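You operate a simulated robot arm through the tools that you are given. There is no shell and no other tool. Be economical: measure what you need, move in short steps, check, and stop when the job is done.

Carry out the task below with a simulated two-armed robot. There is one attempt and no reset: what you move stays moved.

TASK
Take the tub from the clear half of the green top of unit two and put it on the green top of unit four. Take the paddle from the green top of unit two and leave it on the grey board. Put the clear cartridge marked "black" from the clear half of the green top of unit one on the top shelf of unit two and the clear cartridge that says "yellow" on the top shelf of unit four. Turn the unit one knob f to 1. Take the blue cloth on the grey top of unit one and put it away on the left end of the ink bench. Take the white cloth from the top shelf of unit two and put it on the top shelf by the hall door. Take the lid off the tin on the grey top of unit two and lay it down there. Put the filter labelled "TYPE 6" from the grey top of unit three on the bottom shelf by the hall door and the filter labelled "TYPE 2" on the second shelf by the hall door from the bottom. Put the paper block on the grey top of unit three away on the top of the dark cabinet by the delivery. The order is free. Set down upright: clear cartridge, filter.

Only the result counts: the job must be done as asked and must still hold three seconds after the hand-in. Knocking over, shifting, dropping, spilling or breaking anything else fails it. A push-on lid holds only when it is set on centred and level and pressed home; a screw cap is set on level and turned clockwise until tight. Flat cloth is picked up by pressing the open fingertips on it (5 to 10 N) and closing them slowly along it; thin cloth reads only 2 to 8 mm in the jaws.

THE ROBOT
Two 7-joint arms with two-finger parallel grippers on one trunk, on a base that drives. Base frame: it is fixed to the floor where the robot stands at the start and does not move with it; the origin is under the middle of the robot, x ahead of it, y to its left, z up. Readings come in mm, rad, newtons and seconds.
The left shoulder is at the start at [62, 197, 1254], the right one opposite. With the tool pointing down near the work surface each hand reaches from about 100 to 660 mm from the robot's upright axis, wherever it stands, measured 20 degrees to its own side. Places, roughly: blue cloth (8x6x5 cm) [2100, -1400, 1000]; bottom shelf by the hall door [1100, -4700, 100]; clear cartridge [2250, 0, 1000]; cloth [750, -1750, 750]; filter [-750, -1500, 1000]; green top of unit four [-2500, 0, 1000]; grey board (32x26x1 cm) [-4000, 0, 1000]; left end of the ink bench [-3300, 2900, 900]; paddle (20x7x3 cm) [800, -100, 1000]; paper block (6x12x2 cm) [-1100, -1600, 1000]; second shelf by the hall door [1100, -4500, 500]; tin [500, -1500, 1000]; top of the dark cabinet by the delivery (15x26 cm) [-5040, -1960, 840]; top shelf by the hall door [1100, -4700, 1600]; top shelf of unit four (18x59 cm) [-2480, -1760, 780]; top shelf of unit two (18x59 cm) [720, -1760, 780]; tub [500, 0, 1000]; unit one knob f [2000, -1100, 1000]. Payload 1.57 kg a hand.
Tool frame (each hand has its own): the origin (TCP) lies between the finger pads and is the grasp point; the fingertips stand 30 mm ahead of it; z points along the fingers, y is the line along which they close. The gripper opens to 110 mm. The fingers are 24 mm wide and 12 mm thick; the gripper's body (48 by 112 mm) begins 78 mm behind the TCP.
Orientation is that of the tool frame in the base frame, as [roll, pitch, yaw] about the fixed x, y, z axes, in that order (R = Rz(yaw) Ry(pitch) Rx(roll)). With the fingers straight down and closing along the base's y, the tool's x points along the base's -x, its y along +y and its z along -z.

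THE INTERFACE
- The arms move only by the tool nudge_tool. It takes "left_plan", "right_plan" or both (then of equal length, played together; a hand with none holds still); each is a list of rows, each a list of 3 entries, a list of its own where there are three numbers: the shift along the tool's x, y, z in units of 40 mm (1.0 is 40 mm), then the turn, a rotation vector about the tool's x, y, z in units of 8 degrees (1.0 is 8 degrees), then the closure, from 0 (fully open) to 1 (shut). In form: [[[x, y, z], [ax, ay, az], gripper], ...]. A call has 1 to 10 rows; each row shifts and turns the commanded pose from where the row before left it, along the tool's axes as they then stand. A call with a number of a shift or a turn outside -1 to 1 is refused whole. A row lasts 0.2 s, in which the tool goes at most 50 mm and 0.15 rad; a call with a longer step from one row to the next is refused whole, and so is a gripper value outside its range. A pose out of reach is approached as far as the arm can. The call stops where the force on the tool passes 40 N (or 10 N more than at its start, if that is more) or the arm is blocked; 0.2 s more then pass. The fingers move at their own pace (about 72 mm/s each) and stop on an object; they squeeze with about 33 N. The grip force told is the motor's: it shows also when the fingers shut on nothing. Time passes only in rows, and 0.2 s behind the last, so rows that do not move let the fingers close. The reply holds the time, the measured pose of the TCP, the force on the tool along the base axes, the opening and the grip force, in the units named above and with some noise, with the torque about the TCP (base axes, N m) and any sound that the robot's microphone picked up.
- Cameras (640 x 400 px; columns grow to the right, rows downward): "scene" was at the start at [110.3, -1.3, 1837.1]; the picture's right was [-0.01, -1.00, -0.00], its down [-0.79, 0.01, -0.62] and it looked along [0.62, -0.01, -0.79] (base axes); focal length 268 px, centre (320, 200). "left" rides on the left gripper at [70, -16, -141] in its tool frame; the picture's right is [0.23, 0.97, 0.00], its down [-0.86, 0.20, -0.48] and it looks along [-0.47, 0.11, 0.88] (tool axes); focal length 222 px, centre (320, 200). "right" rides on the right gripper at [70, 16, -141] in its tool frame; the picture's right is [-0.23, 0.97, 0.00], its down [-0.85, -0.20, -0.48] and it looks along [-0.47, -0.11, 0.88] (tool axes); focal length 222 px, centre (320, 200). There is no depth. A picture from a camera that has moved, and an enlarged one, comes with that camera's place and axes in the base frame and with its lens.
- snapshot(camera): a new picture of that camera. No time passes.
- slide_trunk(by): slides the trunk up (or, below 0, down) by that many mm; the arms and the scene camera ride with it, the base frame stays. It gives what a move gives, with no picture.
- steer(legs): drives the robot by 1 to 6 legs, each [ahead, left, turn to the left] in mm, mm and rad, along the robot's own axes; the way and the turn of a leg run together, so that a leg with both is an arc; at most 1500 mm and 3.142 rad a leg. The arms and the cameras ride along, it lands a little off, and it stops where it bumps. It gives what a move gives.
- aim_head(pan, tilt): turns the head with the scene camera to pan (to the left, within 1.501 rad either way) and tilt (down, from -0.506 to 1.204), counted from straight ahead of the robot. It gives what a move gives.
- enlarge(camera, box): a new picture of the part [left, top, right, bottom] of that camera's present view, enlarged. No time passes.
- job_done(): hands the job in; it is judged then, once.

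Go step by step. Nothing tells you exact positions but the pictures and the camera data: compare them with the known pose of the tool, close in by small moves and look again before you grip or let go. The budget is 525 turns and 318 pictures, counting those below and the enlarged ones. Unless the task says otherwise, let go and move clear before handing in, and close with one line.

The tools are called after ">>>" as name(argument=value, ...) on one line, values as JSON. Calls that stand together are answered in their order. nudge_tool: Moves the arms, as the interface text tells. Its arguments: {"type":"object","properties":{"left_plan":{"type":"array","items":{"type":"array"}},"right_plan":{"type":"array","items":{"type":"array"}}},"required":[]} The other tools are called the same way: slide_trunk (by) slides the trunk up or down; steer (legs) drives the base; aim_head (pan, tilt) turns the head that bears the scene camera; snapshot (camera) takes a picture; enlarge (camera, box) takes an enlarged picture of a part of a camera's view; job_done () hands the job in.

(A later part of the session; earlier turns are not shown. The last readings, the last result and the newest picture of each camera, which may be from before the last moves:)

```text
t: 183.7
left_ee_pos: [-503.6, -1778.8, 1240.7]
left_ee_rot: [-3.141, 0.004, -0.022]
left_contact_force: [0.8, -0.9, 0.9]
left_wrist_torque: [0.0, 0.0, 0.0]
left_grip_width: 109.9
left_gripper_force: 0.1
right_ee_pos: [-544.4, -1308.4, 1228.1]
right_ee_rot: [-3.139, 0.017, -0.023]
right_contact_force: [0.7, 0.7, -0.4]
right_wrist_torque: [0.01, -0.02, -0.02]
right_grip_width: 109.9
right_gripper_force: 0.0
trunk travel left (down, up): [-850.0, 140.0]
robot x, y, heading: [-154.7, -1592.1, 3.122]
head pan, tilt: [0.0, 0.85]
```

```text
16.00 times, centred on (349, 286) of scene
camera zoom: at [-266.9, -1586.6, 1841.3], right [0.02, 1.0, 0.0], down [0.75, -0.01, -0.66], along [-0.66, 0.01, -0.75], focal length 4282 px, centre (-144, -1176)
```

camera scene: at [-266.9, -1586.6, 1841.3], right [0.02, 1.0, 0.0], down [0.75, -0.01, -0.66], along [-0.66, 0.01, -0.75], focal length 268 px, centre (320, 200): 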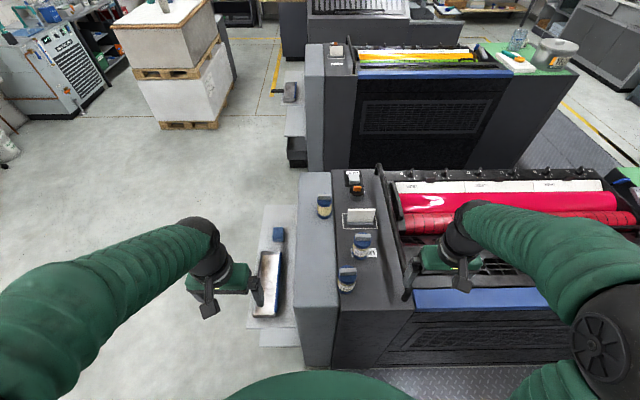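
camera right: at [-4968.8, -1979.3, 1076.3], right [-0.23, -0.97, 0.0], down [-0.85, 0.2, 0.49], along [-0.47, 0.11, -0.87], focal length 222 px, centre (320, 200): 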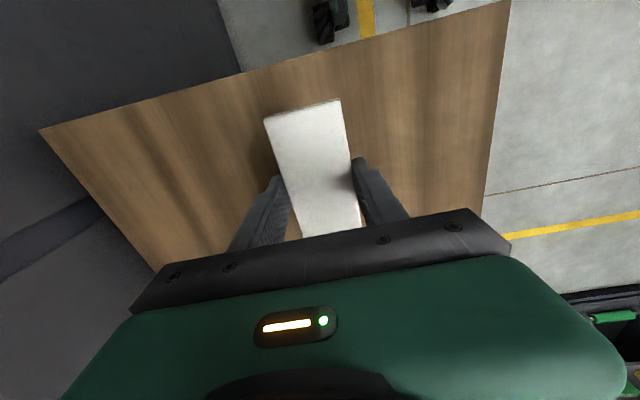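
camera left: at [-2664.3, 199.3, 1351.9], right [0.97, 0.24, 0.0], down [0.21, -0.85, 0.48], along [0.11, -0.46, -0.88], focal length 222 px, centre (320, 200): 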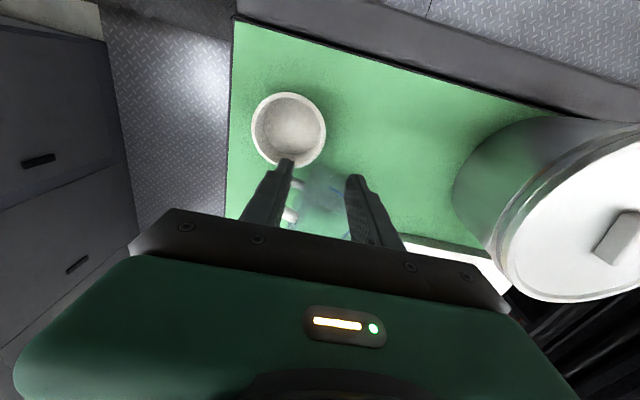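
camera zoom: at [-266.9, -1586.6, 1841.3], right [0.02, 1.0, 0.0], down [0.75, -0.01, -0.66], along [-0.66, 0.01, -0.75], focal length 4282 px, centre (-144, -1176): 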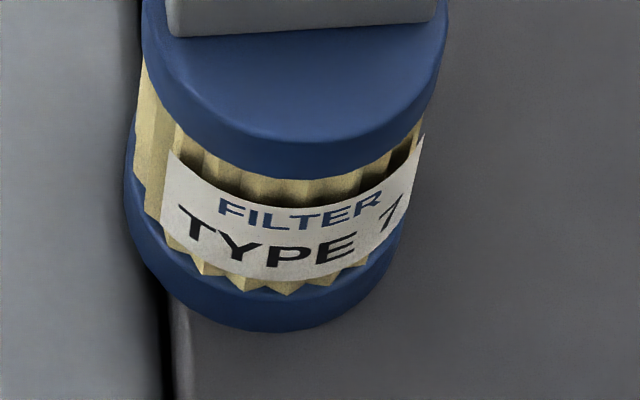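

T2 stands at about [-745, -1434], T7/1 is a decoy at [-627, -1494], and the third at [-925, -1558] must be TYPE 6. I drive 110 ahead and bring the right hand over TYPE 2.

>>> steer(legs=[[110, 0, 0]])

>>> nudge_tool(right_plan=[[[-0.5, -0.78, 0], [0, 0.12, 0], 0.1], [[-0.5, -0.78, 0], [0, 0, 0], 0.1], [[-0.6, -0.78, 0], [0, 0, 0], 0.1], [[-0.6, -0.78, 0], [0, 0, 0], 0.1]])

>>> snapshot(camera="right")

>>> snapshot(camera="scene")

```text
t: 184.9
left_ee_pos: [-604.5, -1774.8, 1244.4]
left_ee_rot: [-3.141, 0.009, -0.022]
left_contact_force: [1.1, 1.1, 0.0]
left_wrist_torque: [-0.02, 0.03, -0.02]
left_grip_width: 110.2
left_gripper_force: 0.0
right_ee_pos: [-646.0, -1306.1, 1232.4]
right_ee_rot: [-3.138, 0.023, -0.024]
right_contact_force: [0.7, 0.7, -0.1]
right_wrist_torque: [-0.06, 0.05, 0.03]
right_grip_width: 109.9
right_gripper_force: 0.0
trunk travel left (down, up): [-850.0, 140.0]
robot x, y, heading: [-270.9, -1587.0, 3.124]
head pan, tilt: [0.0, 0.85]
```

```text
t: 185.9
left_ee_pos: [-615.0, -1769.7, 1242.0]
left_ee_rot: [3.138, 0.0, -0.026]
left_contact_force: [0.2, 0.0, -0.8]
left_wrist_torque: [-0.01, -0.03, 0.0]
left_grip_width: 110.0
left_gripper_force: 0.1
right_ee_pos: [-738.8, -1174.4, 1226.0]
right_ee_rot: [3.138, -0.005, -0.025]
right_contact_force: [-0.9, 0.3, 0.2]
right_wrist_torque: [0.0, -0.02, 0.01]
right_grip_width: 98.9
right_gripper_force: 0.1
trunk travel left (down, up): [-850.0, 140.0]
robot x, y, heading: [-266.2, -1588.6, 3.125]
head pan, tilt: [0.0, 0.85]
```

```text
262 pictures are left
camera right: at [-671.3, -1191.4, 1369.5], right [-0.25, -0.97, 0.0], down [-0.85, 0.22, 0.47], along [-0.46, 0.12, -0.88], focal length 222 px, centre (320, 200)
```

right: 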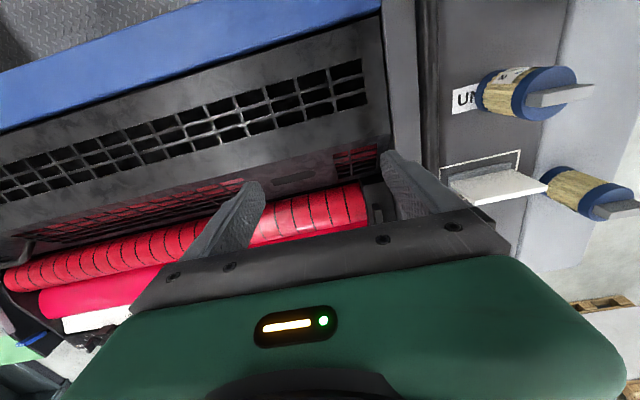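

```text
261 pictures are left
camera scene: at [-381.3, -1587.3, 1841.8], right [0.02, 1.0, 0.0], down [0.75, -0.01, -0.66], along [-0.66, 0.01, -0.75], focal length 268 px, centre (320, 200)
```

scene: 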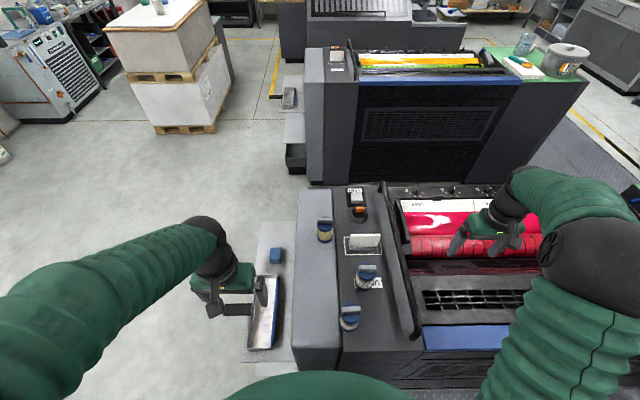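

Sign of the tool's y was reversed in this heading; I move the hand back over TYPE 2.

>>> nudge_tool(right_plan=[[[0, 0.93, 0], [0, 0, 0], 0.1], [[0, 0.93, 0], [0, 0, 0], 0.1], [[0, 0.93, 0], [0, 0, 0], 0.1], [[0, 0.93, 0], [0, 0, 0], 0.1], [[0, 0.93, 0], [0, 0, 0], 0.1], [[0, 0.93, 0], [0, 0, 0], 0.1], [[-0.2, 0.83, 0], [0, 0, 0], 0.1]])

>>> snapshot(camera="right")

```text
t: 187.5
left_ee_pos: [-612.7, -1774.2, 1241.2]
left_ee_rot: [3.141, 0.002, -0.022]
left_contact_force: [-0.5, -0.3, 0.6]
left_wrist_torque: [0.02, -0.01, 0.04]
left_grip_width: 110.0
left_gripper_force: 0.0
right_ee_pos: [-752.9, -1432.3, 1230.3]
right_ee_rot: [-3.14, -0.001, -0.024]
right_contact_force: [-0.4, -0.8, 0.9]
right_wrist_torque: [0.01, 0.01, 0.01]
right_grip_width: 98.8
right_gripper_force: 0.0
trunk travel left (down, up): [-850.0, 140.0]
robot x, y, heading: [-268.2, -1586.7, 3.127]
head pan, tilt: [0.0, 0.85]
```

```text
260 pictures are left
camera right: at [-684.7, -1449.0, 1373.0], right [-0.25, -0.97, 0.0], down [-0.85, 0.22, 0.48], along [-0.46, 0.12, -0.88], focal length 222 px, centre (320, 200)
```

right: 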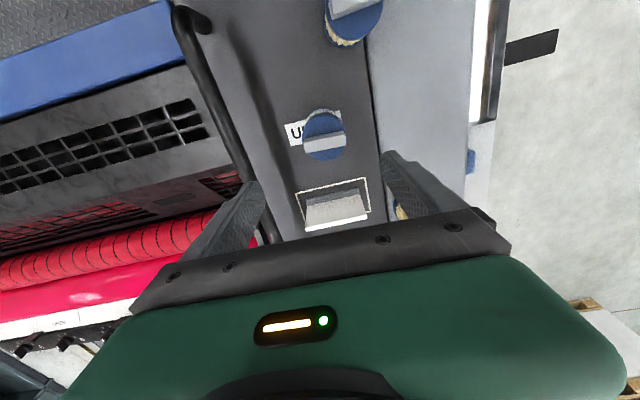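

TYPE 2 centre is [-747, -1438], ~57 mm thick. Shelves need a forward-leaning hand, so I turn the right tool 30° in azimuth and tilt it ~60° before gripping.

>>> nudge_tool(right_plan=[[[0.5, 0, 0], [0, 0, -0.94], 0.1], [[0.5, 0, 0], [0, 0, -0.94], 0.1], [[0.5, 0, 0], [0, 0, -0.94], 0.1], [[0.5, 0, 0], [0, 0, -0.94], 0.1], [[0, 0, 0], [0, -0.94, 0], 0.1], [[0, 0, 0], [0, -0.94, 0], 0.1], [[0, 0, 0], [0, -0.94, 0], 0.1], [[0, 0, 0], [0, -0.94, 0], 0.1], [[0, 0, 0], [0, -0.94, 0], 0.1], [[0, 0, 0], [0, -0.94, 0], 0.1]])

>>> snapshot(camera="scene")

```text
t: 189.7
left_ee_pos: [-613.9, -1770.8, 1241.6]
left_ee_rot: [3.14, 0.002, -0.024]
left_contact_force: [-0.5, -0.8, 0.8]
left_wrist_torque: [-0.01, -0.03, 0.02]
left_grip_width: 109.8
left_gripper_force: 0.0
right_ee_pos: [-707.8, -1409.5, 1237.2]
right_ee_rot: [3.139, 0.785, 0.499]
right_contact_force: [-0.5, 0.2, -0.6]
right_wrist_torque: [0.01, -0.01, 0.04]
right_grip_width: 99.0
right_gripper_force: 0.0
right hand out of reach, approached as far as the arm can: row 9, 10
trunk travel left (down, up): [-850.0, 140.0]
robot x, y, heading: [-264.2, -1586.1, 3.121]
head pan, tilt: [0.0, 0.85]
```

```text
259 pictures are left
camera scene: at [-377.3, -1591.1, 1842.1], right [0.02, 1.0, 0.0], down [0.75, -0.01, -0.66], along [-0.66, 0.01, -0.75], focal length 268 px, centre (320, 200)
```

scene: 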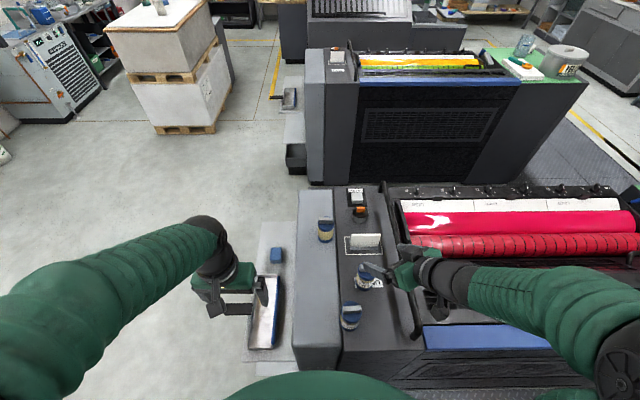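

Tilt of 45° is reached and suffices. I descend obliquely toward TYPE 2, stopping short to check.

>>> nudge_tool(right_plan=[[[0.45, 0.03, 0.79], [0, 0, 0], 0.1], [[0.45, 0.03, 0.79], [0, 0, 0], 0.1], [[0.45, 0.03, 0.79], [0, 0, 0], 0.1]])

>>> snapshot(camera="right")

>>> enlarge(camera="scene", box=[300, 200, 460, 350])

```text
t: 190.5
left_ee_pos: [-614.3, -1773.4, 1242.1]
left_ee_rot: [-3.141, 0.003, -0.023]
left_contact_force: [-0.4, -0.3, -0.1]
left_wrist_torque: [-0.01, 0.0, 0.02]
left_grip_width: 110.3
left_gripper_force: 0.2
right_ee_pos: [-732.2, -1427.1, 1132.5]
right_ee_rot: [-3.139, 0.786, 0.499]
right_contact_force: [0.7, 0.0, 0.0]
right_wrist_torque: [-0.01, 0.01, 0.05]
right_grip_width: 99.2
right_gripper_force: 0.0
trunk travel left (down, up): [-850.0, 140.0]
robot x, y, heading: [-268.6, -1585.0, 3.125]
head pan, tilt: [0.0, 0.85]
```

```text
258 pictures are left
camera right: at [-593.7, -1369.2, 1184.5], right [0.33, -0.93, 0.16], down [-0.33, 0.05, 0.94], along [-0.89, -0.36, -0.29], focal length 222 px, centre (320, 200)
```

right: 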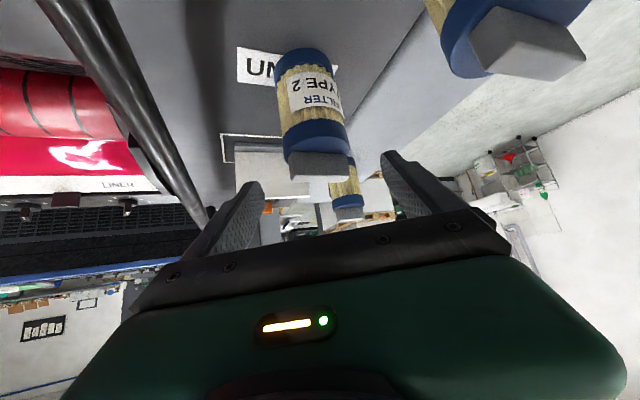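

```text
2.67 times, centred on (380, 275) of scene
camera zoom: at [-377.9, -1593.4, 1842.2], right [0.02, 1.0, 0.01], down [0.75, -0.01, -0.66], along [-0.66, 0.02, -0.75], focal length 714 px, centre (160, 0)
```

zoom: 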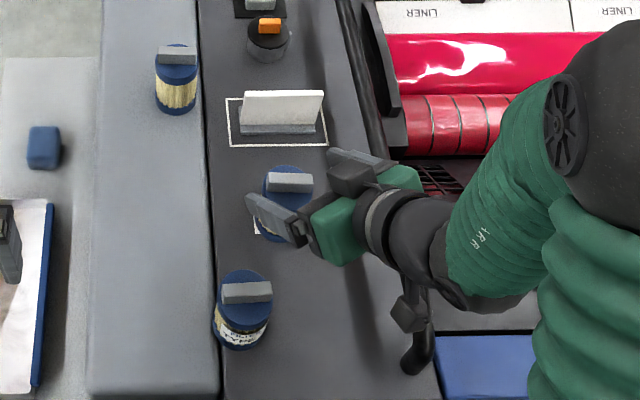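

Filter is centred between the fingers. Continue down and close.

>>> nudge_tool(right_plan=[[[0.39, 0.03, 0.715], [0, 0, 0], 0.1], [[0.39, 0.03, 0.715], [0, 0, 0], 0.1], [[0, 0, 0], [0, 0, 0], 0.6], [[0, 0, 0], [0, 0, 0], 1], [[0, 0, 0], [0, 0, 0], 1], [[0, 0, 0], [0, 0, 0], 1]])

>>> snapshot(camera="right")

>>> enlarge(camera="scene", box=[300, 200, 460, 350])

```text
t: 191.9
left_ee_pos: [-613.0, -1773.3, 1243.1]
left_ee_rot: [3.139, 0.004, -0.023]
left_contact_force: [0.7, -0.1, 0.6]
left_wrist_torque: [0.01, -0.03, -0.01]
left_grip_width: 110.0
left_gripper_force: 0.0
right_ee_pos: [-746.6, -1437.2, 1070.9]
right_ee_rot: [-3.141, 0.787, 0.501]
right_contact_force: [0.5, 0.3, 0.0]
right_wrist_torque: [0.0, 0.0, 0.02]
right_grip_width: 55.8
right_gripper_force: 33.5
trunk travel left (down, up): [-850.0, 140.0]
robot x, y, heading: [-269.0, -1585.6, 3.122]
head pan, tilt: [0.0, 0.85]
```

```text
256 pictures are left
camera right: at [-607.8, -1379.8, 1122.0], right [0.33, -0.93, 0.16], down [-0.33, 0.05, 0.94], along [-0.89, -0.36, -0.29], focal length 222 px, centre (320, 200)
```

right: 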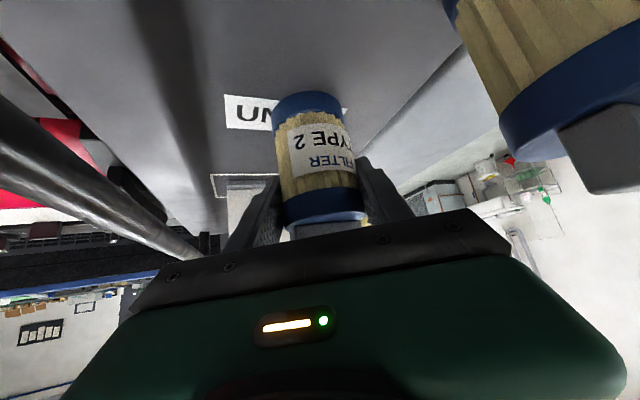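

```text
2.67 times, centred on (380, 275) of scene
camera zoom: at [-375.2, -1593.1, 1842.2], right [0.02, 1.0, 0.01], down [0.75, -0.01, -0.66], along [-0.66, 0.02, -0.75], focal length 714 px, centre (160, 0)
```

zoom: 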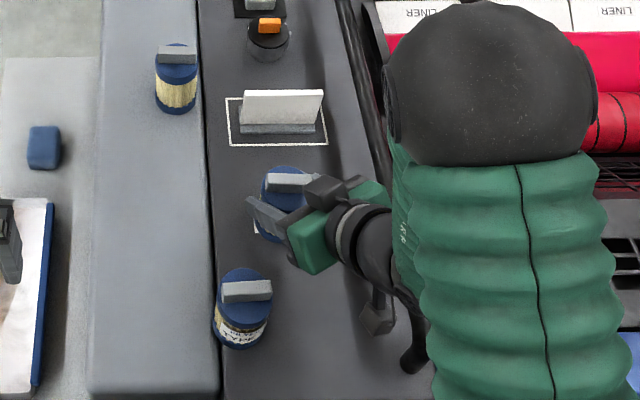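

Gripped (55.8 mm). Lift straight up.

>>> nudge_tool(right_plan=[[[-0.3, 0, -0.3], [0, 0, 0], 1], [[-0.66, 0, -0.66], [0, 0, 0], 1], [[-0.66, 0, -0.66], [0, 0, 0], 1], [[-0.66, 0, -0.66], [0, 0, 0], 1], [[-0.66, 0, -0.66], [0, 0, 0], 1], [[-0.1, -0.7, -0.6], [0, 0, 0], 1], [[-0.1, -0.7, -0.6], [0, 0, 0], 1], [[-0.1, -0.7, -0.6], [0, 0, 0], 1]])

>>> snapshot(camera="scene")

```text
t: 193.7
left_ee_pos: [-611.6, -1771.6, 1242.9]
left_ee_rot: [3.14, 0.003, -0.024]
left_contact_force: [-0.2, 0.3, 1.0]
left_wrist_torque: [0.0, 0.0, 0.07]
left_grip_width: 110.2
left_gripper_force: 0.1
right_ee_pos: [-746.7, -1342.9, 1295.8]
right_ee_rot: [3.14, 0.787, 0.501]
right_contact_force: [-0.6, -0.4, -1.3]
right_wrist_torque: [0.0, 0.0, 0.02]
right_grip_width: 56.1
right_gripper_force: 32.9
trunk travel left (down, up): [-850.0, 140.0]
robot x, y, heading: [-266.1, -1583.9, 3.125]
head pan, tilt: [0.0, 0.85]
```

```text
254 pictures are left
camera scene: at [-374.0, -1590.7, 1842.3], right [0.02, 1.0, 0.0], down [0.75, -0.01, -0.66], along [-0.66, 0.01, -0.75], focal length 268 px, centre (320, 200)
```

scene: 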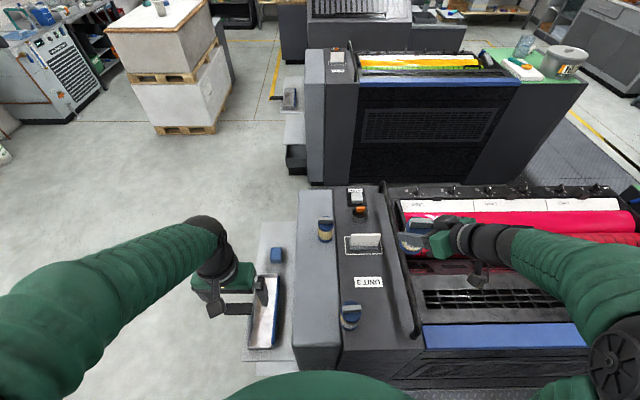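

Now TYPE 6 with the left hand: strafe right 190 and tilt the left tool mirrored.

>>> steer(legs=[[0, -190, 0]])

>>> nudge_tool(left_plan=[[[-0.8, 0, -0.3], [0, 0, 0.8], 0.1], [[-0.8, 0, -0.3], [0, 0, 0.8], 0.1], [[-0.8, 0, 0], [0, 0, 0.8], 0.1], [[-0.8, 0, 0], [0, 0, 0.7], 0.1], [[0, 0, 0], [0, -0.94, 0], 0.1], [[0, 0, 0], [0, -0.94, 0], 0.1], [[0, 0, 0], [0, -0.94, 0], 0.1], [[0, 0, 0], [0, -0.94, 0], 0.1], [[0, 0, 0], [0, -0.94, 0], 0.1], [[0, 0, 0], [0, -0.94, 0], 0.1]])

>>> snapshot(camera="left")

>>> snapshot(camera="scene")

```text
t: 195.3
left_ee_pos: [-610.6, -1586.3, 1241.5]
left_ee_rot: [-3.139, 0.001, -0.018]
left_contact_force: [-0.3, 0.2, -0.6]
left_wrist_torque: [0.0, 0.03, -0.02]
left_grip_width: 109.9
left_gripper_force: 0.1
right_ee_pos: [-747.8, -1158.2, 1294.2]
right_ee_rot: [-3.136, 0.784, 0.511]
right_contact_force: [-0.7, 0.7, -0.7]
right_wrist_torque: [0.0, -0.01, 0.02]
right_grip_width: 55.9
right_gripper_force: 33.1
trunk travel left (down, up): [-850.0, 140.0]
robot x, y, heading: [-265.6, -1392.2, 3.128]
head pan, tilt: [0.0, 0.85]
```

```text
t: 197.5
left_ee_pos: [-733.0, -1554.3, 1266.8]
left_ee_rot: [3.133, 0.786, -0.455]
left_contact_force: [0.9, 0.8, 0.2]
left_wrist_torque: [0.01, -0.02, -0.03]
left_grip_width: 98.9
left_gripper_force: 0.1
right_ee_pos: [-747.0, -1148.9, 1294.7]
right_ee_rot: [3.135, 0.789, 0.502]
right_contact_force: [-0.6, 0.9, -1.2]
right_wrist_torque: [0.0, 0.0, 0.0]
right_grip_width: 55.8
right_gripper_force: 32.9
trunk travel left (down, up): [-850.0, 140.0]
robot x, y, heading: [-269.1, -1390.6, 3.128]
head pan, tilt: [0.0, 0.85]
```

```text
253 pictures are left
camera left: at [-591.9, -1603.0, 1318.4], right [-0.28, -0.95, -0.15], down [-0.32, -0.06, 0.94], along [-0.9, 0.31, -0.29], focal length 222 px, centre (320, 200)
```

left: 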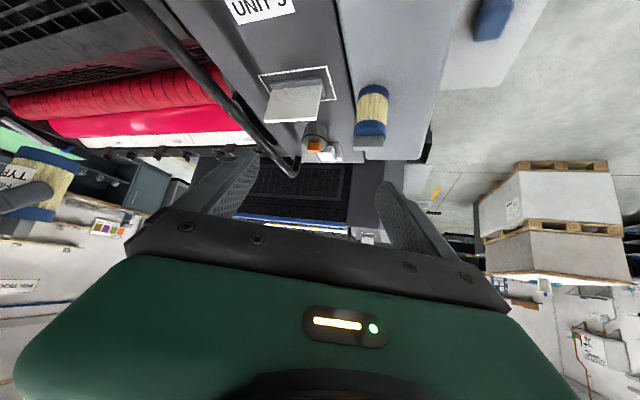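

```text
252 pictures are left
camera scene: at [-373.0, -1396.7, 1842.0], right [0.01, 1.0, 0.0], down [0.75, -0.01, -0.66], along [-0.66, 0.01, -0.75], focal length 268 px, centre (320, 200)
```

scene: 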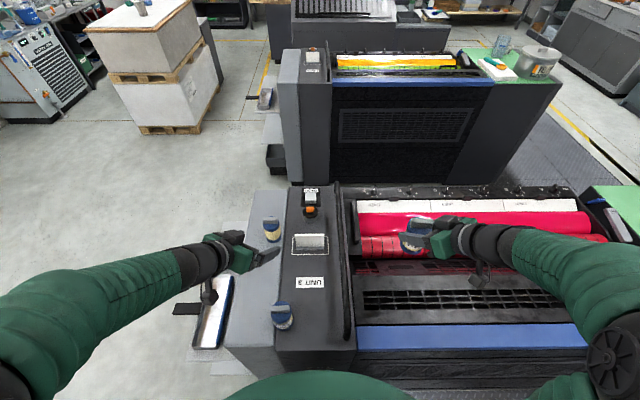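

TYPE 6 at about [-920, -1560]. I approach obliquely and stop short to check.

>>> nudge_tool(left_plan=[[[0, 0.55, 0.5], [0, 0, 0], 0.1], [[0, 0.55, 0.5], [0, 0, 0], 0.1], [[0, 0.55, 0.5], [0, 0, 0], 0.1], [[0, 0.54, 0.5], [0, 0, 0], 0.1], [[0.1, 0, 0.8], [0, 0, 0], 0.1], [[0.1, 0, 0.8], [0, 0, 0], 0.1], [[0.1, 0, 0.8], [0, 0, 0], 0.1]])

>>> snapshot(camera="left")

>>> enlarge(camera="scene", box=[200, 170, 360, 340])

```text
t: 199.1
left_ee_pos: [-880.5, -1582.8, 1134.9]
left_ee_rot: [3.132, 0.788, -0.457]
left_contact_force: [0.0, -0.3, -0.2]
left_wrist_torque: [-0.01, -0.04, 0.0]
left_grip_width: 99.1
left_gripper_force: 0.0
right_ee_pos: [-748.6, -1148.4, 1293.8]
right_ee_rot: [3.137, 0.787, 0.502]
right_contact_force: [0.2, 0.7, -0.8]
right_wrist_torque: [0.0, 0.01, 0.02]
right_grip_width: 55.6
right_gripper_force: 32.4
trunk travel left (down, up): [-850.0, 140.0]
robot x, y, heading: [-261.7, -1394.0, 3.132]
head pan, tilt: [0.0, 0.85]
```

```text
251 pictures are left
camera left: at [-737.9, -1631.9, 1186.5], right [-0.28, -0.95, -0.16], down [-0.32, -0.06, 0.94], along [-0.9, 0.31, -0.29], focal length 222 px, centre (320, 200)
```

left: 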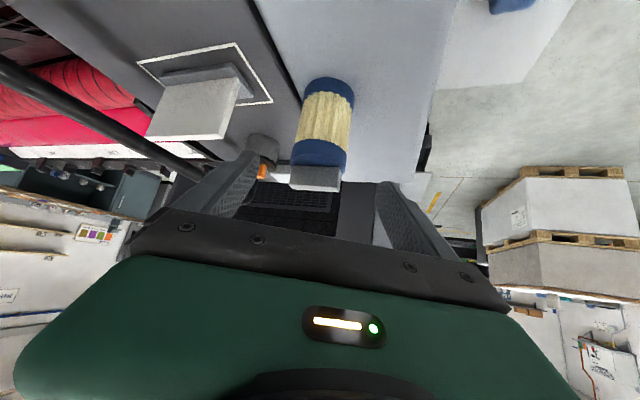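

```text
2.35 times, centred on (280, 255) of scene
camera zoom: at [-376.6, -1397.4, 1841.9], right [0.01, 1.0, 0.0], down [0.75, -0.01, -0.66], along [-0.66, 0.01, -0.75], focal length 630 px, centre (414, 71)
```

zoom: 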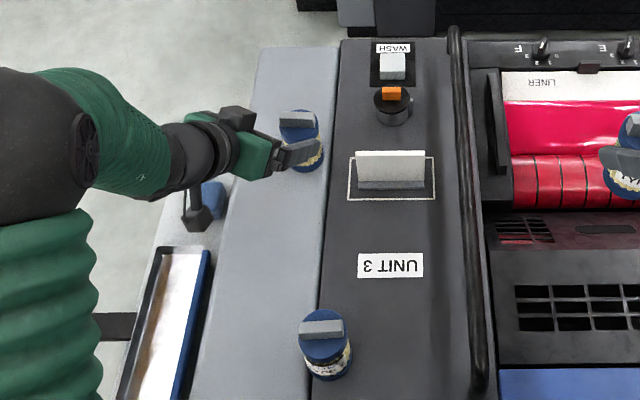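

Aligned. Go down onto TYPE 6, close and lift.

>>> nudge_tool(left_plan=[[[0.2, -0.05, 0.95], [0, 0, 0], 0.1], [[0.2, -0.05, 0.95], [0, 0, 0], 0.1], [[0, 0, 0], [0, 0, 0], 0.6], [[0, 0, 0], [0, 0, 0], 1], [[0, 0, 0], [0, 0, 0], 1], [[0, 0, 0], [0, 0, 0], 1]])

>>> snapshot(camera="left")

```text
t: 200.5
left_ee_pos: [-915.3, -1560.2, 1070.2]
left_ee_rot: [3.134, 0.788, -0.455]
left_contact_force: [-0.3, 0.2, -0.2]
left_wrist_torque: [-0.02, -0.04, -0.01]
left_grip_width: 55.0
left_gripper_force: 33.2
right_ee_pos: [-747.7, -1149.5, 1295.3]
right_ee_rot: [3.135, 0.789, 0.503]
right_contact_force: [0.5, 0.2, -0.9]
right_wrist_torque: [-0.02, -0.02, -0.03]
right_grip_width: 56.0
right_gripper_force: 32.9
trunk travel left (down, up): [-850.0, 140.0]
robot x, y, heading: [-262.9, -1391.8, 3.13]
head pan, tilt: [0.0, 0.85]
```

```text
249 pictures are left
camera left: at [-772.1, -1609.2, 1120.9], right [-0.28, -0.95, -0.16], down [-0.32, -0.06, 0.94], along [-0.9, 0.31, -0.29], focal length 222 px, centre (320, 200)
```

left: 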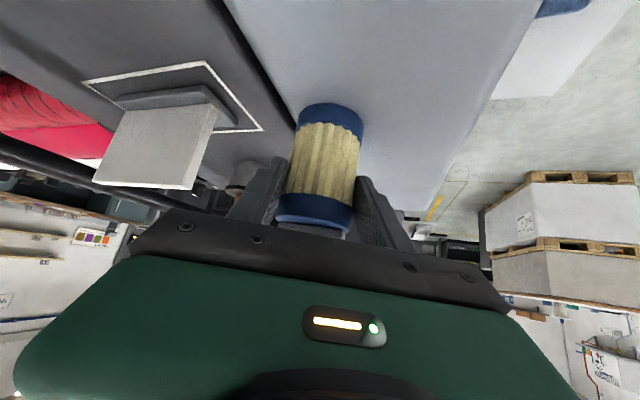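

Gripped. Lift and retract.

>>> nudge_tool(left_plan=[[[-0.3, 0, -0.3], [0, 0, 0], 1], [[-0.66, 0, -0.66], [0, 0, 0], 1], [[-0.66, 0, -0.66], [0, 0, 0], 1], [[-0.66, 0, -0.66], [0, 0, 0], 1], [[-0.66, 0, -0.66], [0, 0, 0], 1], [[-0.66, 0, -0.66], [0, 0, 0], 1], [[0.6, -0.41, -0.6], [0, 0, 0], 1], [[0.6, -0.41, -0.6], [0, 0, 0], 1], [[0.6, -0.41, -0.6], [0, 0, 0], 1], [[0.6, -0.41, -0.6], [0, 0, 0], 1]])

>>> steer(legs=[[-160, 0, 0], [0, 1100, 0], [0, 0, 1.57]])

>>> aim_head(pan=0.45, tilt=0.45)

>>> snapshot(camera="scene")

```text
t: 202.7
left_ee_pos: [-760.5, -1558.6, 1275.0]
left_ee_rot: [3.131, 0.788, -0.456]
left_contact_force: [0.4, 0.0, -1.6]
left_wrist_torque: [-0.02, 0.01, 0.01]
left_grip_width: 54.7
left_gripper_force: 33.3
right_ee_pos: [-744.5, -1148.2, 1294.6]
right_ee_rot: [3.138, 0.79, 0.503]
right_contact_force: [1.1, -0.7, -0.8]
right_wrist_torque: [0.02, 0.03, 0.03]
right_grip_width: 55.9
right_gripper_force: 32.6
trunk travel left (down, up): [-850.0, 140.0]
robot x, y, heading: [-265.0, -1392.4, 3.13]
head pan, tilt: [0.0, 0.85]
```

```text
t: 213.2
left_ee_pos: [50.7, -2992.2, 1274.1]
left_ee_rot: [3.131, 0.787, 1.13]
left_contact_force: [0.2, -0.2, -1.5]
left_wrist_torque: [0.03, -0.01, 0.04]
left_grip_width: 54.5
left_gripper_force: 32.8
right_ee_pos: [-358.5, -2981.7, 1293.5]
right_ee_rot: [3.134, 0.789, 2.088]
right_contact_force: [1.0, -0.4, -1.9]
right_wrist_torque: [-0.02, -0.03, -0.01]
right_grip_width: 56.0
right_gripper_force: 33.2
trunk travel left (down, up): [-850.0, 140.0]
robot x, y, heading: [-121.6, -2495.0, -1.57]
head pan, tilt: [0.0, 0.85]
```

```text
t: 214.1
left_ee_pos: [52.2, -2991.5, 1273.6]
left_ee_rot: [3.131, 0.787, 1.129]
left_contact_force: [0.5, 1.3, -0.6]
left_wrist_torque: [0.02, -0.03, 0.01]
left_grip_width: 54.0
left_gripper_force: 32.8
right_ee_pos: [-357.7, -2982.4, 1292.6]
right_ee_rot: [3.136, 0.788, 2.088]
right_contact_force: [0.1, 0.5, -1.0]
right_wrist_torque: [0.04, 0.03, 0.01]
right_grip_width: 55.7
right_gripper_force: 32.9
trunk travel left (down, up): [-850.0, 140.0]
robot x, y, heading: [-120.3, -2496.8, -1.57]
head pan, tilt: [0.45, 0.45]
```

```text
248 pictures are left
camera scene: at [-78.6, -2613.2, 1875.6], right [-0.9, -0.44, 0.0], down [-0.19, 0.39, -0.9], along [0.39, -0.81, -0.44], focal length 268 px, centre (320, 200)
```

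scene: 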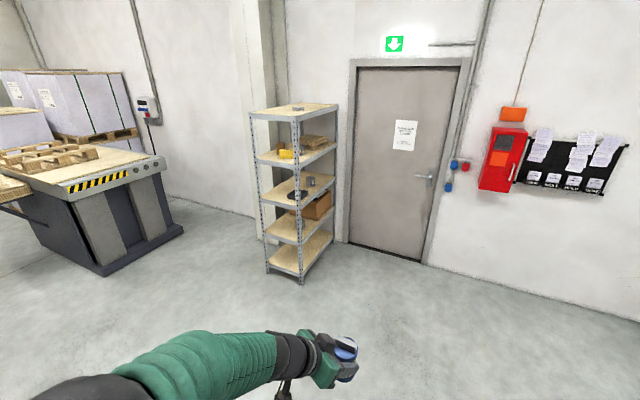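

>>> enlarge(camera="scene", box=[230, 90, 360, 290])

```text
2.00 times, centred on (295, 190) of scene
camera zoom: at [-78.6, -2613.2, 1875.6], right [-0.9, -0.44, 0.0], down [-0.19, 0.39, -0.9], along [0.39, -0.81, -0.44], focal length 535 px, centre (370, 220)
```

zoom: 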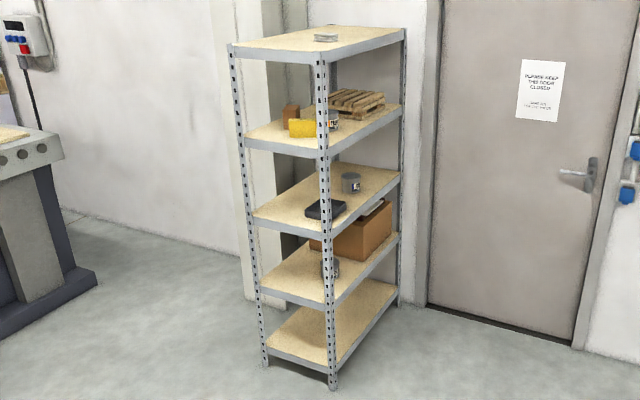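

The rack: long open side faces -x, x 940–1335, y -4315…-5110. I go to its long side, facing +x.

>>> steer(legs=[[0, 0, 1.57], [0, -1050, 0], [0, -1050, 0], [330, 0, 0]])

>>> slide_trunk(by=-500)

>>> aim_head(pan=0, tilt=0.6)

>>> snapshot(camera="scene")

```text
t: 230.2
left_ee_pos: [722.2, -4429.4, 1274.8]
left_ee_rot: [3.13, 0.789, 2.709]
left_contact_force: [-0.1, 0.3, -0.9]
left_wrist_torque: [0.03, 0.04, 0.02]
left_grip_width: 52.3
left_gripper_force: 33.0
right_ee_pos: [718.1, -4841.5, 1293.9]
right_ee_rot: [3.139, 0.791, -2.613]
right_contact_force: [-1.0, -0.8, -1.1]
right_wrist_torque: [0.0, 0.0, 0.02]
right_grip_width: 55.8
right_gripper_force: 32.8
trunk travel left (down, up): [-850.0, 140.0]
robot x, y, heading: [235.3, -4610.4, 0.012]
head pan, tilt: [0.45, 0.45]
```

```text
refused: -500 is not a number from -400 to 400
```

```text
t: 231.1
left_ee_pos: [725.5, -4429.1, 1273.2]
left_ee_rot: [3.132, 0.785, 2.712]
left_contact_force: [0.2, -0.2, -1.7]
left_wrist_torque: [0.04, 0.02, -0.01]
left_grip_width: 52.7
left_gripper_force: 32.6
right_ee_pos: [722.4, -4842.5, 1292.8]
right_ee_rot: [3.135, 0.789, -2.615]
right_contact_force: [0.1, 1.1, -1.1]
right_wrist_torque: [-0.01, 0.02, 0.03]
right_grip_width: 55.9
right_gripper_force: 33.4
trunk travel left (down, up): [-850.0, 140.0]
robot x, y, heading: [233.9, -4607.1, 0.014]
head pan, tilt: [0.0, 0.6]
```

```text
246 pictures are left
camera scene: at [358.1, -4607.1, 1862.0], right [0.01, -1.0, 0.0], down [-0.57, -0.01, -0.82], along [0.82, 0.01, -0.57], focal length 268 px, centre (320, 200)
```

scene: 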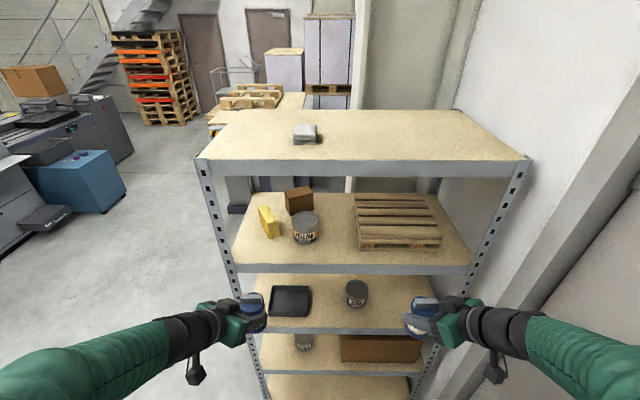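

Left grip width has drifted; check the left hand.

>>> snapshot(camera="left")

>>> enlarge(camera="scene", box=[180, 260, 300, 390])

```text
245 pictures are left
camera left: at [583.5, -4383.2, 1324.4], right [0.25, 0.95, -0.15], down [0.32, 0.07, 0.94], along [0.91, -0.29, -0.29], focal length 222 px, centre (320, 200)
```

left: 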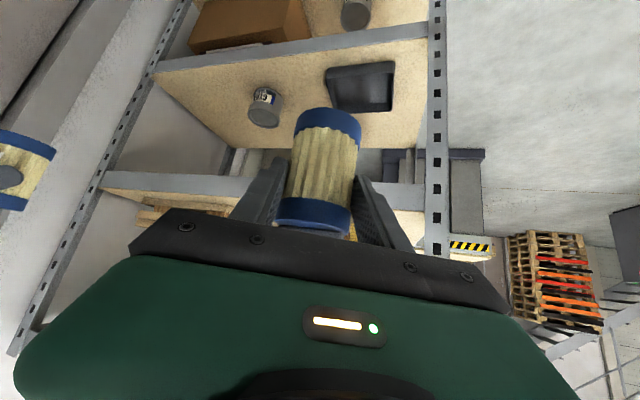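

```text
3.08 times, centred on (240, 325) of scene
camera zoom: at [358.1, -4607.1, 1862.0], right [0.01, -1.0, 0.0], down [-0.57, -0.01, -0.82], along [0.82, 0.01, -0.57], focal length 824 px, centre (566, -185)
```

zoom: 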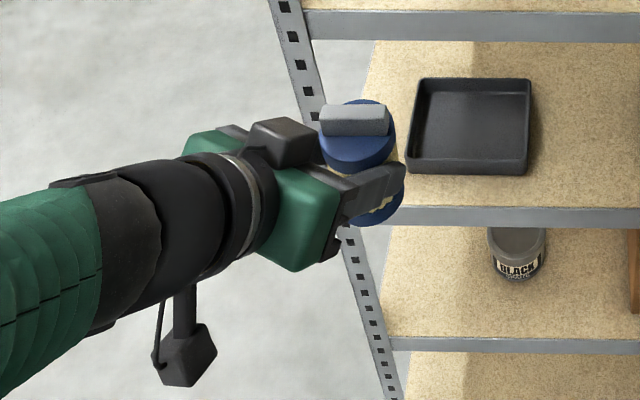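

Filter is still well held. Lower the trunk to work on the bottom shelf.

>>> slide_trunk(by=-400)

>>> slide_trunk(by=-350)

>>> aim_head(pan=0, tilt=0.75)

>>> snapshot(camera="scene")

>>> snapshot(camera="left")

```text
t: 234.9
left_ee_pos: [724.6, -4430.2, 873.4]
left_ee_rot: [3.132, 0.787, 2.712]
left_contact_force: [-0.7, 0.5, -2.1]
left_wrist_torque: [0.03, 0.03, 0.03]
left_grip_width: 52.6
left_gripper_force: 32.8
right_ee_pos: [720.0, -4840.5, 893.6]
right_ee_rot: [3.136, 0.789, -2.614]
right_contact_force: [0.7, 0.2, -1.5]
right_wrist_torque: [0.05, 0.02, 0.01]
right_grip_width: 55.8
right_gripper_force: 32.5
trunk travel left (down, up): [-450.0, 540.0]
robot x, y, heading: [234.1, -4608.2, 0.014]
head pan, tilt: [0.0, 0.6]
```

```text
t: 238.3
left_ee_pos: [724.2, -4430.5, 523.0]
left_ee_rot: [3.135, 0.786, 2.71]
left_contact_force: [-0.1, -0.3, -1.2]
left_wrist_torque: [0.01, 0.01, 0.03]
left_grip_width: 52.5
left_gripper_force: 32.9
right_ee_pos: [720.0, -4840.6, 543.0]
right_ee_rot: [3.137, 0.79, -2.615]
right_contact_force: [-0.2, -0.4, -0.8]
right_wrist_torque: [-0.03, 0.0, -0.02]
right_grip_width: 55.9
right_gripper_force: 33.1
trunk travel left (down, up): [-100.0, 890.0]
robot x, y, heading: [236.2, -4605.7, 0.012]
head pan, tilt: [0.0, 0.6]
```

```text
t: 239.0
left_ee_pos: [724.5, -4430.1, 523.5]
left_ee_rot: [3.134, 0.787, 2.709]
left_contact_force: [0.3, 0.1, -1.2]
left_wrist_torque: [-0.01, 0.02, 0.02]
left_grip_width: 52.4
left_gripper_force: 32.8
right_ee_pos: [719.2, -4840.9, 543.6]
right_ee_rot: [3.137, 0.79, -2.615]
right_contact_force: [0.2, -0.6, -1.3]
right_wrist_torque: [0.02, 0.03, 0.02]
right_grip_width: 55.6
right_gripper_force: 33.0
trunk travel left (down, up): [-100.0, 890.0]
robot x, y, heading: [232.7, -4608.2, 0.015]
head pan, tilt: [0.0, 0.75]
```

```text
243 pictures are left
camera scene: at [350.0, -4607.1, 1099.3], right [0.01, -1.0, 0.0], down [-0.68, -0.01, -0.73], along [0.73, 0.01, -0.68], focal length 268 px, centre (320, 200)
```

scene: 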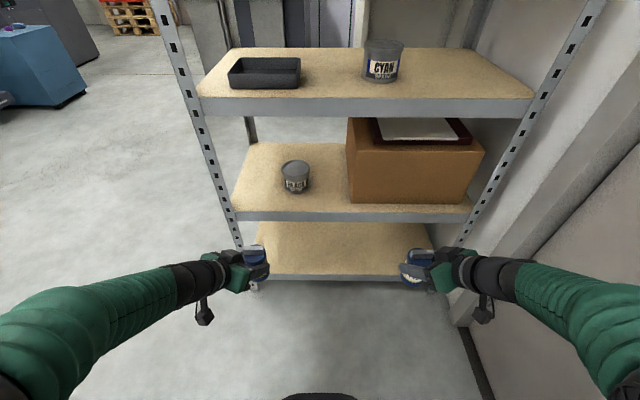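

```text
242 pictures are left
camera left: at [581.6, -4383.1, 574.8], right [0.25, 0.95, -0.15], down [0.32, 0.07, 0.94], along [0.91, -0.29, -0.29], focal length 222 px, centre (320, 200)
```

left: 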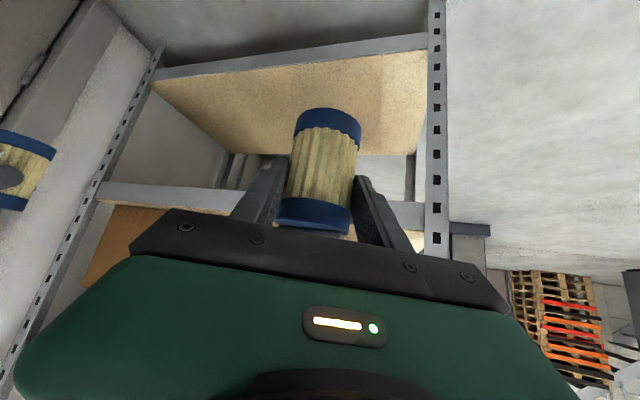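

Bottom shelf (z≈115) is empty; shelf two has a tin at [1054, -4515] and a box from y -4697. I drive in 150, lower the left hand and pull the right one up and back.

>>> steer(legs=[[150, -60, -0.013]])

>>> nudge_tool(left_plan=[[[0.63, 0, 0.63], [0, 0, 0], 1], [[0.63, 0, 0.63], [0, 0, 0], 1], [[0.63, 0, 0.63], [0, 0, 0], 1], [[0.63, 0, 0.63], [0, 0, 0], 1], [[0.63, 0, 0.63], [0, 0, 0], 1], [[0.63, 0, 0.63], [0, 0, 0], 1], [[0.63, 0, 0.63], [0, 0, 0], 1], [[0.63, 0, 0.63], [0, 0, 0], 1], [[0.4, 0, 0.4], [0, 0, 0], 1]], right_plan=[[[-0.09, 0.08, -0.3], [0, 0, 0], 1], [[-0.09, 0.08, -0.3], [0, 0, 0], 1], [[-0.09, 0.08, -0.3], [0, 0, 0], 1], [[-0.09, 0.08, -0.3], [0, 0, 0], 1], [[-0.09, 0.08, -0.3], [0, 0, 0], 1], [[-0.09, 0.08, -0.3], [0, 0, 0], 1], [[-0.09, 0.08, -0.3], [0, 0, 0], 1], [[-0.09, 0.08, -0.3], [0, 0, 0], 1], [[-0.09, 0.08, -0.3], [0, 0, 0], 1]])

>>> snapshot(camera="scene")

>>> snapshot(camera="left")

```text
t: 240.5
left_ee_pos: [879.2, -4496.8, 523.0]
left_ee_rot: [3.136, 0.787, 2.697]
left_contact_force: [-0.4, -0.2, -0.5]
left_wrist_torque: [-0.01, 0.03, -0.02]
left_grip_width: 52.6
left_gripper_force: 33.2
right_ee_pos: [867.6, -4906.9, 543.1]
right_ee_rot: [3.136, 0.79, -2.628]
right_contact_force: [0.7, 0.5, -1.8]
right_wrist_torque: [-0.03, 0.03, -0.01]
right_grip_width: 55.8
right_gripper_force: 32.3
trunk travel left (down, up): [-100.0, 890.0]
robot x, y, heading: [384.5, -4666.7, -0.001]
head pan, tilt: [0.0, 0.75]
```

```text
t: 242.5
left_ee_pos: [879.8, -4493.5, 215.9]
left_ee_rot: [3.132, 0.788, 2.697]
left_contact_force: [-0.4, -0.1, 0.0]
left_wrist_torque: [0.03, 0.05, 0.01]
left_grip_width: 52.6
left_gripper_force: 33.1
right_ee_pos: [806.6, -4909.6, 642.3]
right_ee_rot: [3.137, 0.788, -2.629]
right_contact_force: [-1.2, 0.0, -0.8]
right_wrist_torque: [0.0, 0.01, 0.03]
right_grip_width: 55.9
right_gripper_force: 32.9
trunk travel left (down, up): [-100.0, 890.0]
robot x, y, heading: [385.4, -4667.8, -0.0]
head pan, tilt: [0.0, 0.75]
```

```text
241 pictures are left
camera scene: at [501.8, -4668.3, 1099.2], right [0.0, -1.0, 0.0], down [-0.68, 0.0, -0.73], along [0.73, 0.0, -0.68], focal length 268 px, centre (320, 200)
```

scene: 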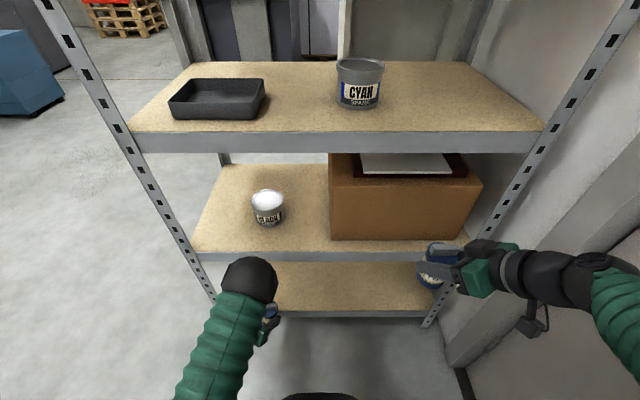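

```text
240 pictures are left
camera left: at [737.6, -4444.7, 266.8], right [0.27, 0.95, -0.15], down [0.32, 0.06, 0.95], along [0.91, -0.3, -0.29], focal length 222 px, centre (320, 200)
```

left: 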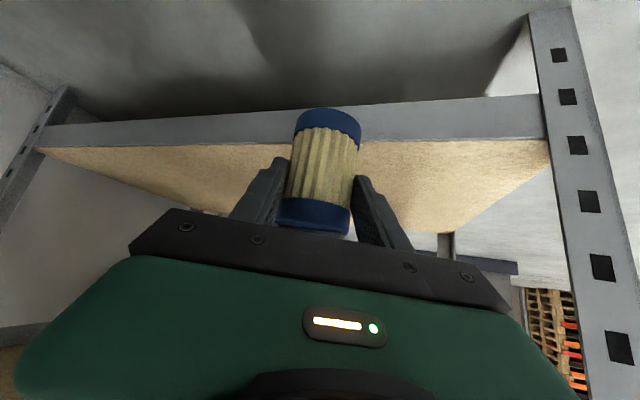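

I raise the left hand 20 mm and drive 100 ahead so the filter enters over the bottom shelf.

>>> nudge_tool(left_plan=[[[-0.4, 0, -0.4], [0, 0, 0], 1]])

>>> steer(legs=[[100, 0, 0]])

>>> snapshot(camera="left")

```text
t: 242.9
left_ee_pos: [879.0, -4493.9, 239.1]
left_ee_rot: [3.13, 0.787, 2.697]
left_contact_force: [0.8, 0.3, -1.9]
left_wrist_torque: [0.0, 0.03, 0.02]
left_grip_width: 53.0
left_gripper_force: 32.8
right_ee_pos: [807.6, -4908.8, 643.0]
right_ee_rot: [3.135, 0.791, -2.629]
right_contact_force: [0.8, -0.4, -1.2]
right_wrist_torque: [0.03, -0.02, 0.0]
right_grip_width: 55.7
right_gripper_force: 33.0
trunk travel left (down, up): [-100.0, 890.0]
robot x, y, heading: [382.0, -4670.3, -0.001]
head pan, tilt: [0.0, 0.75]
```

```text
t: 244.0
left_ee_pos: [981.2, -4494.6, 239.2]
left_ee_rot: [3.131, 0.787, 2.696]
left_contact_force: [0.0, -0.1, -0.7]
left_wrist_torque: [0.02, 0.0, 0.03]
left_grip_width: 52.8
left_gripper_force: 33.2
right_ee_pos: [909.4, -4908.0, 641.8]
right_ee_rot: [3.135, 0.79, -2.628]
right_contact_force: [0.9, 0.1, -1.1]
right_wrist_torque: [0.0, -0.01, 0.02]
right_grip_width: 55.7
right_gripper_force: 33.0
trunk travel left (down, up): [-100.0, 890.0]
robot x, y, heading: [484.6, -4667.8, 0.004]
head pan, tilt: [0.0, 0.75]
```

```text
239 pictures are left
camera left: at [838.5, -4444.8, 289.4], right [0.27, 0.95, -0.15], down [0.32, 0.06, 0.94], along [0.91, -0.3, -0.29], focal length 222 px, centre (320, 200)
```

left: 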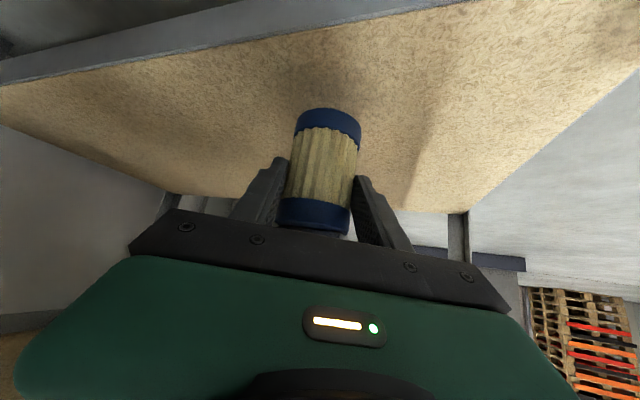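

Move 60 mm further in, then lower gently to contact.

>>> nudge_tool(left_plan=[[[-0.48, 0.33, 0.48], [0, 0, 0], 1], [[-0.48, 0.33, 0.48], [0, 0, 0], 1], [[0.2, 0, 0.2], [0, 0, 0], 1], [[0.15, 0, 0.15], [0, 0, 0], 1], [[0.1, 0, 0.1], [0, 0, 0], 1], [[0.08, 0, 0.08], [0, 0, 0], 1], [[0.08, 0, 0.08], [0, 0, 0], 1], [[0.08, 0, 0.08], [0, 0, 0], 1], [[0.08, 0, 0.08], [0, 0, 0], 1], [[0.08, 0, 0.08], [0, 0, 0], 1]])

>>> snapshot(camera="left")

```text
t: 246.2
left_ee_pos: [1043.5, -4493.5, 195.4]
left_ee_rot: [3.125, 0.797, 2.692]
left_contact_force: [1.6, 0.8, 30.3]
left_wrist_torque: [-0.49, -0.53, -0.23]
left_grip_width: 53.0
left_gripper_force: 33.0
right_ee_pos: [906.4, -4909.7, 644.7]
right_ee_rot: [3.137, 0.793, -2.627]
right_contact_force: [0.0, 0.1, -1.2]
right_wrist_torque: [0.01, -0.02, 0.03]
right_grip_width: 55.5
right_gripper_force: 33.2
trunk travel left (down, up): [-100.0, 890.0]
robot x, y, heading: [489.0, -4668.0, 0.0]
head pan, tilt: [0.0, 0.75]
```

```text
238 pictures are left
camera left: at [900.1, -4444.7, 245.3], right [0.27, 0.95, -0.15], down [0.31, 0.06, 0.95], along [0.91, -0.3, -0.28], focal length 222 px, centre (320, 200)
```

left: 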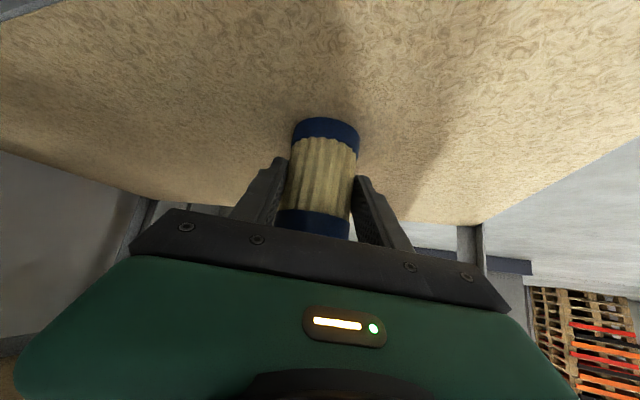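

In contact. Release slowly and back out along the tool axis.

>>> nudge_tool(left_plan=[[[-0.03, 0, -0.03], [0, 0, 0], 1], [[0, 0, 0], [0, 0, 0.48], 0.45], [[0, 0, 0], [0, 0, -0.48], 0.35], [[0, 0, 0], [0, 0, 0], 0.3], [[0, 0, -0.4], [0, 0, 0], 0.3], [[0, 0, -0.8], [0, 0, 0], 0.3], [[0, 0, -0.8], [0, 0, 0], 0.3]])

>>> snapshot(camera="left")

```text
t: 247.8
left_ee_pos: [989.6, -4468.9, 250.6]
left_ee_rot: [3.133, 0.789, 2.697]
left_contact_force: [-0.4, -0.3, -0.2]
left_wrist_torque: [-0.01, -0.03, 0.01]
left_grip_width: 77.2
left_gripper_force: 0.1
right_ee_pos: [908.6, -4909.0, 643.1]
right_ee_rot: [3.135, 0.791, -2.628]
right_contact_force: [0.4, -0.3, -1.5]
right_wrist_torque: [-0.02, -0.01, -0.01]
right_grip_width: 55.6
right_gripper_force: 33.0
trunk travel left (down, up): [-100.0, 890.0]
robot x, y, heading: [486.7, -4666.2, -0.002]
head pan, tilt: [0.0, 0.75]
```

```text
237 pictures are left
camera left: at [847.6, -4419.3, 301.3], right [0.27, 0.95, -0.15], down [0.32, 0.06, 0.95], along [0.91, -0.3, -0.29], focal length 222 px, centre (320, 200)
```

left: 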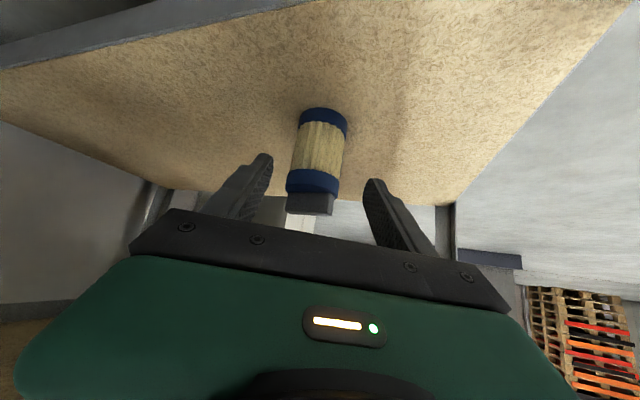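

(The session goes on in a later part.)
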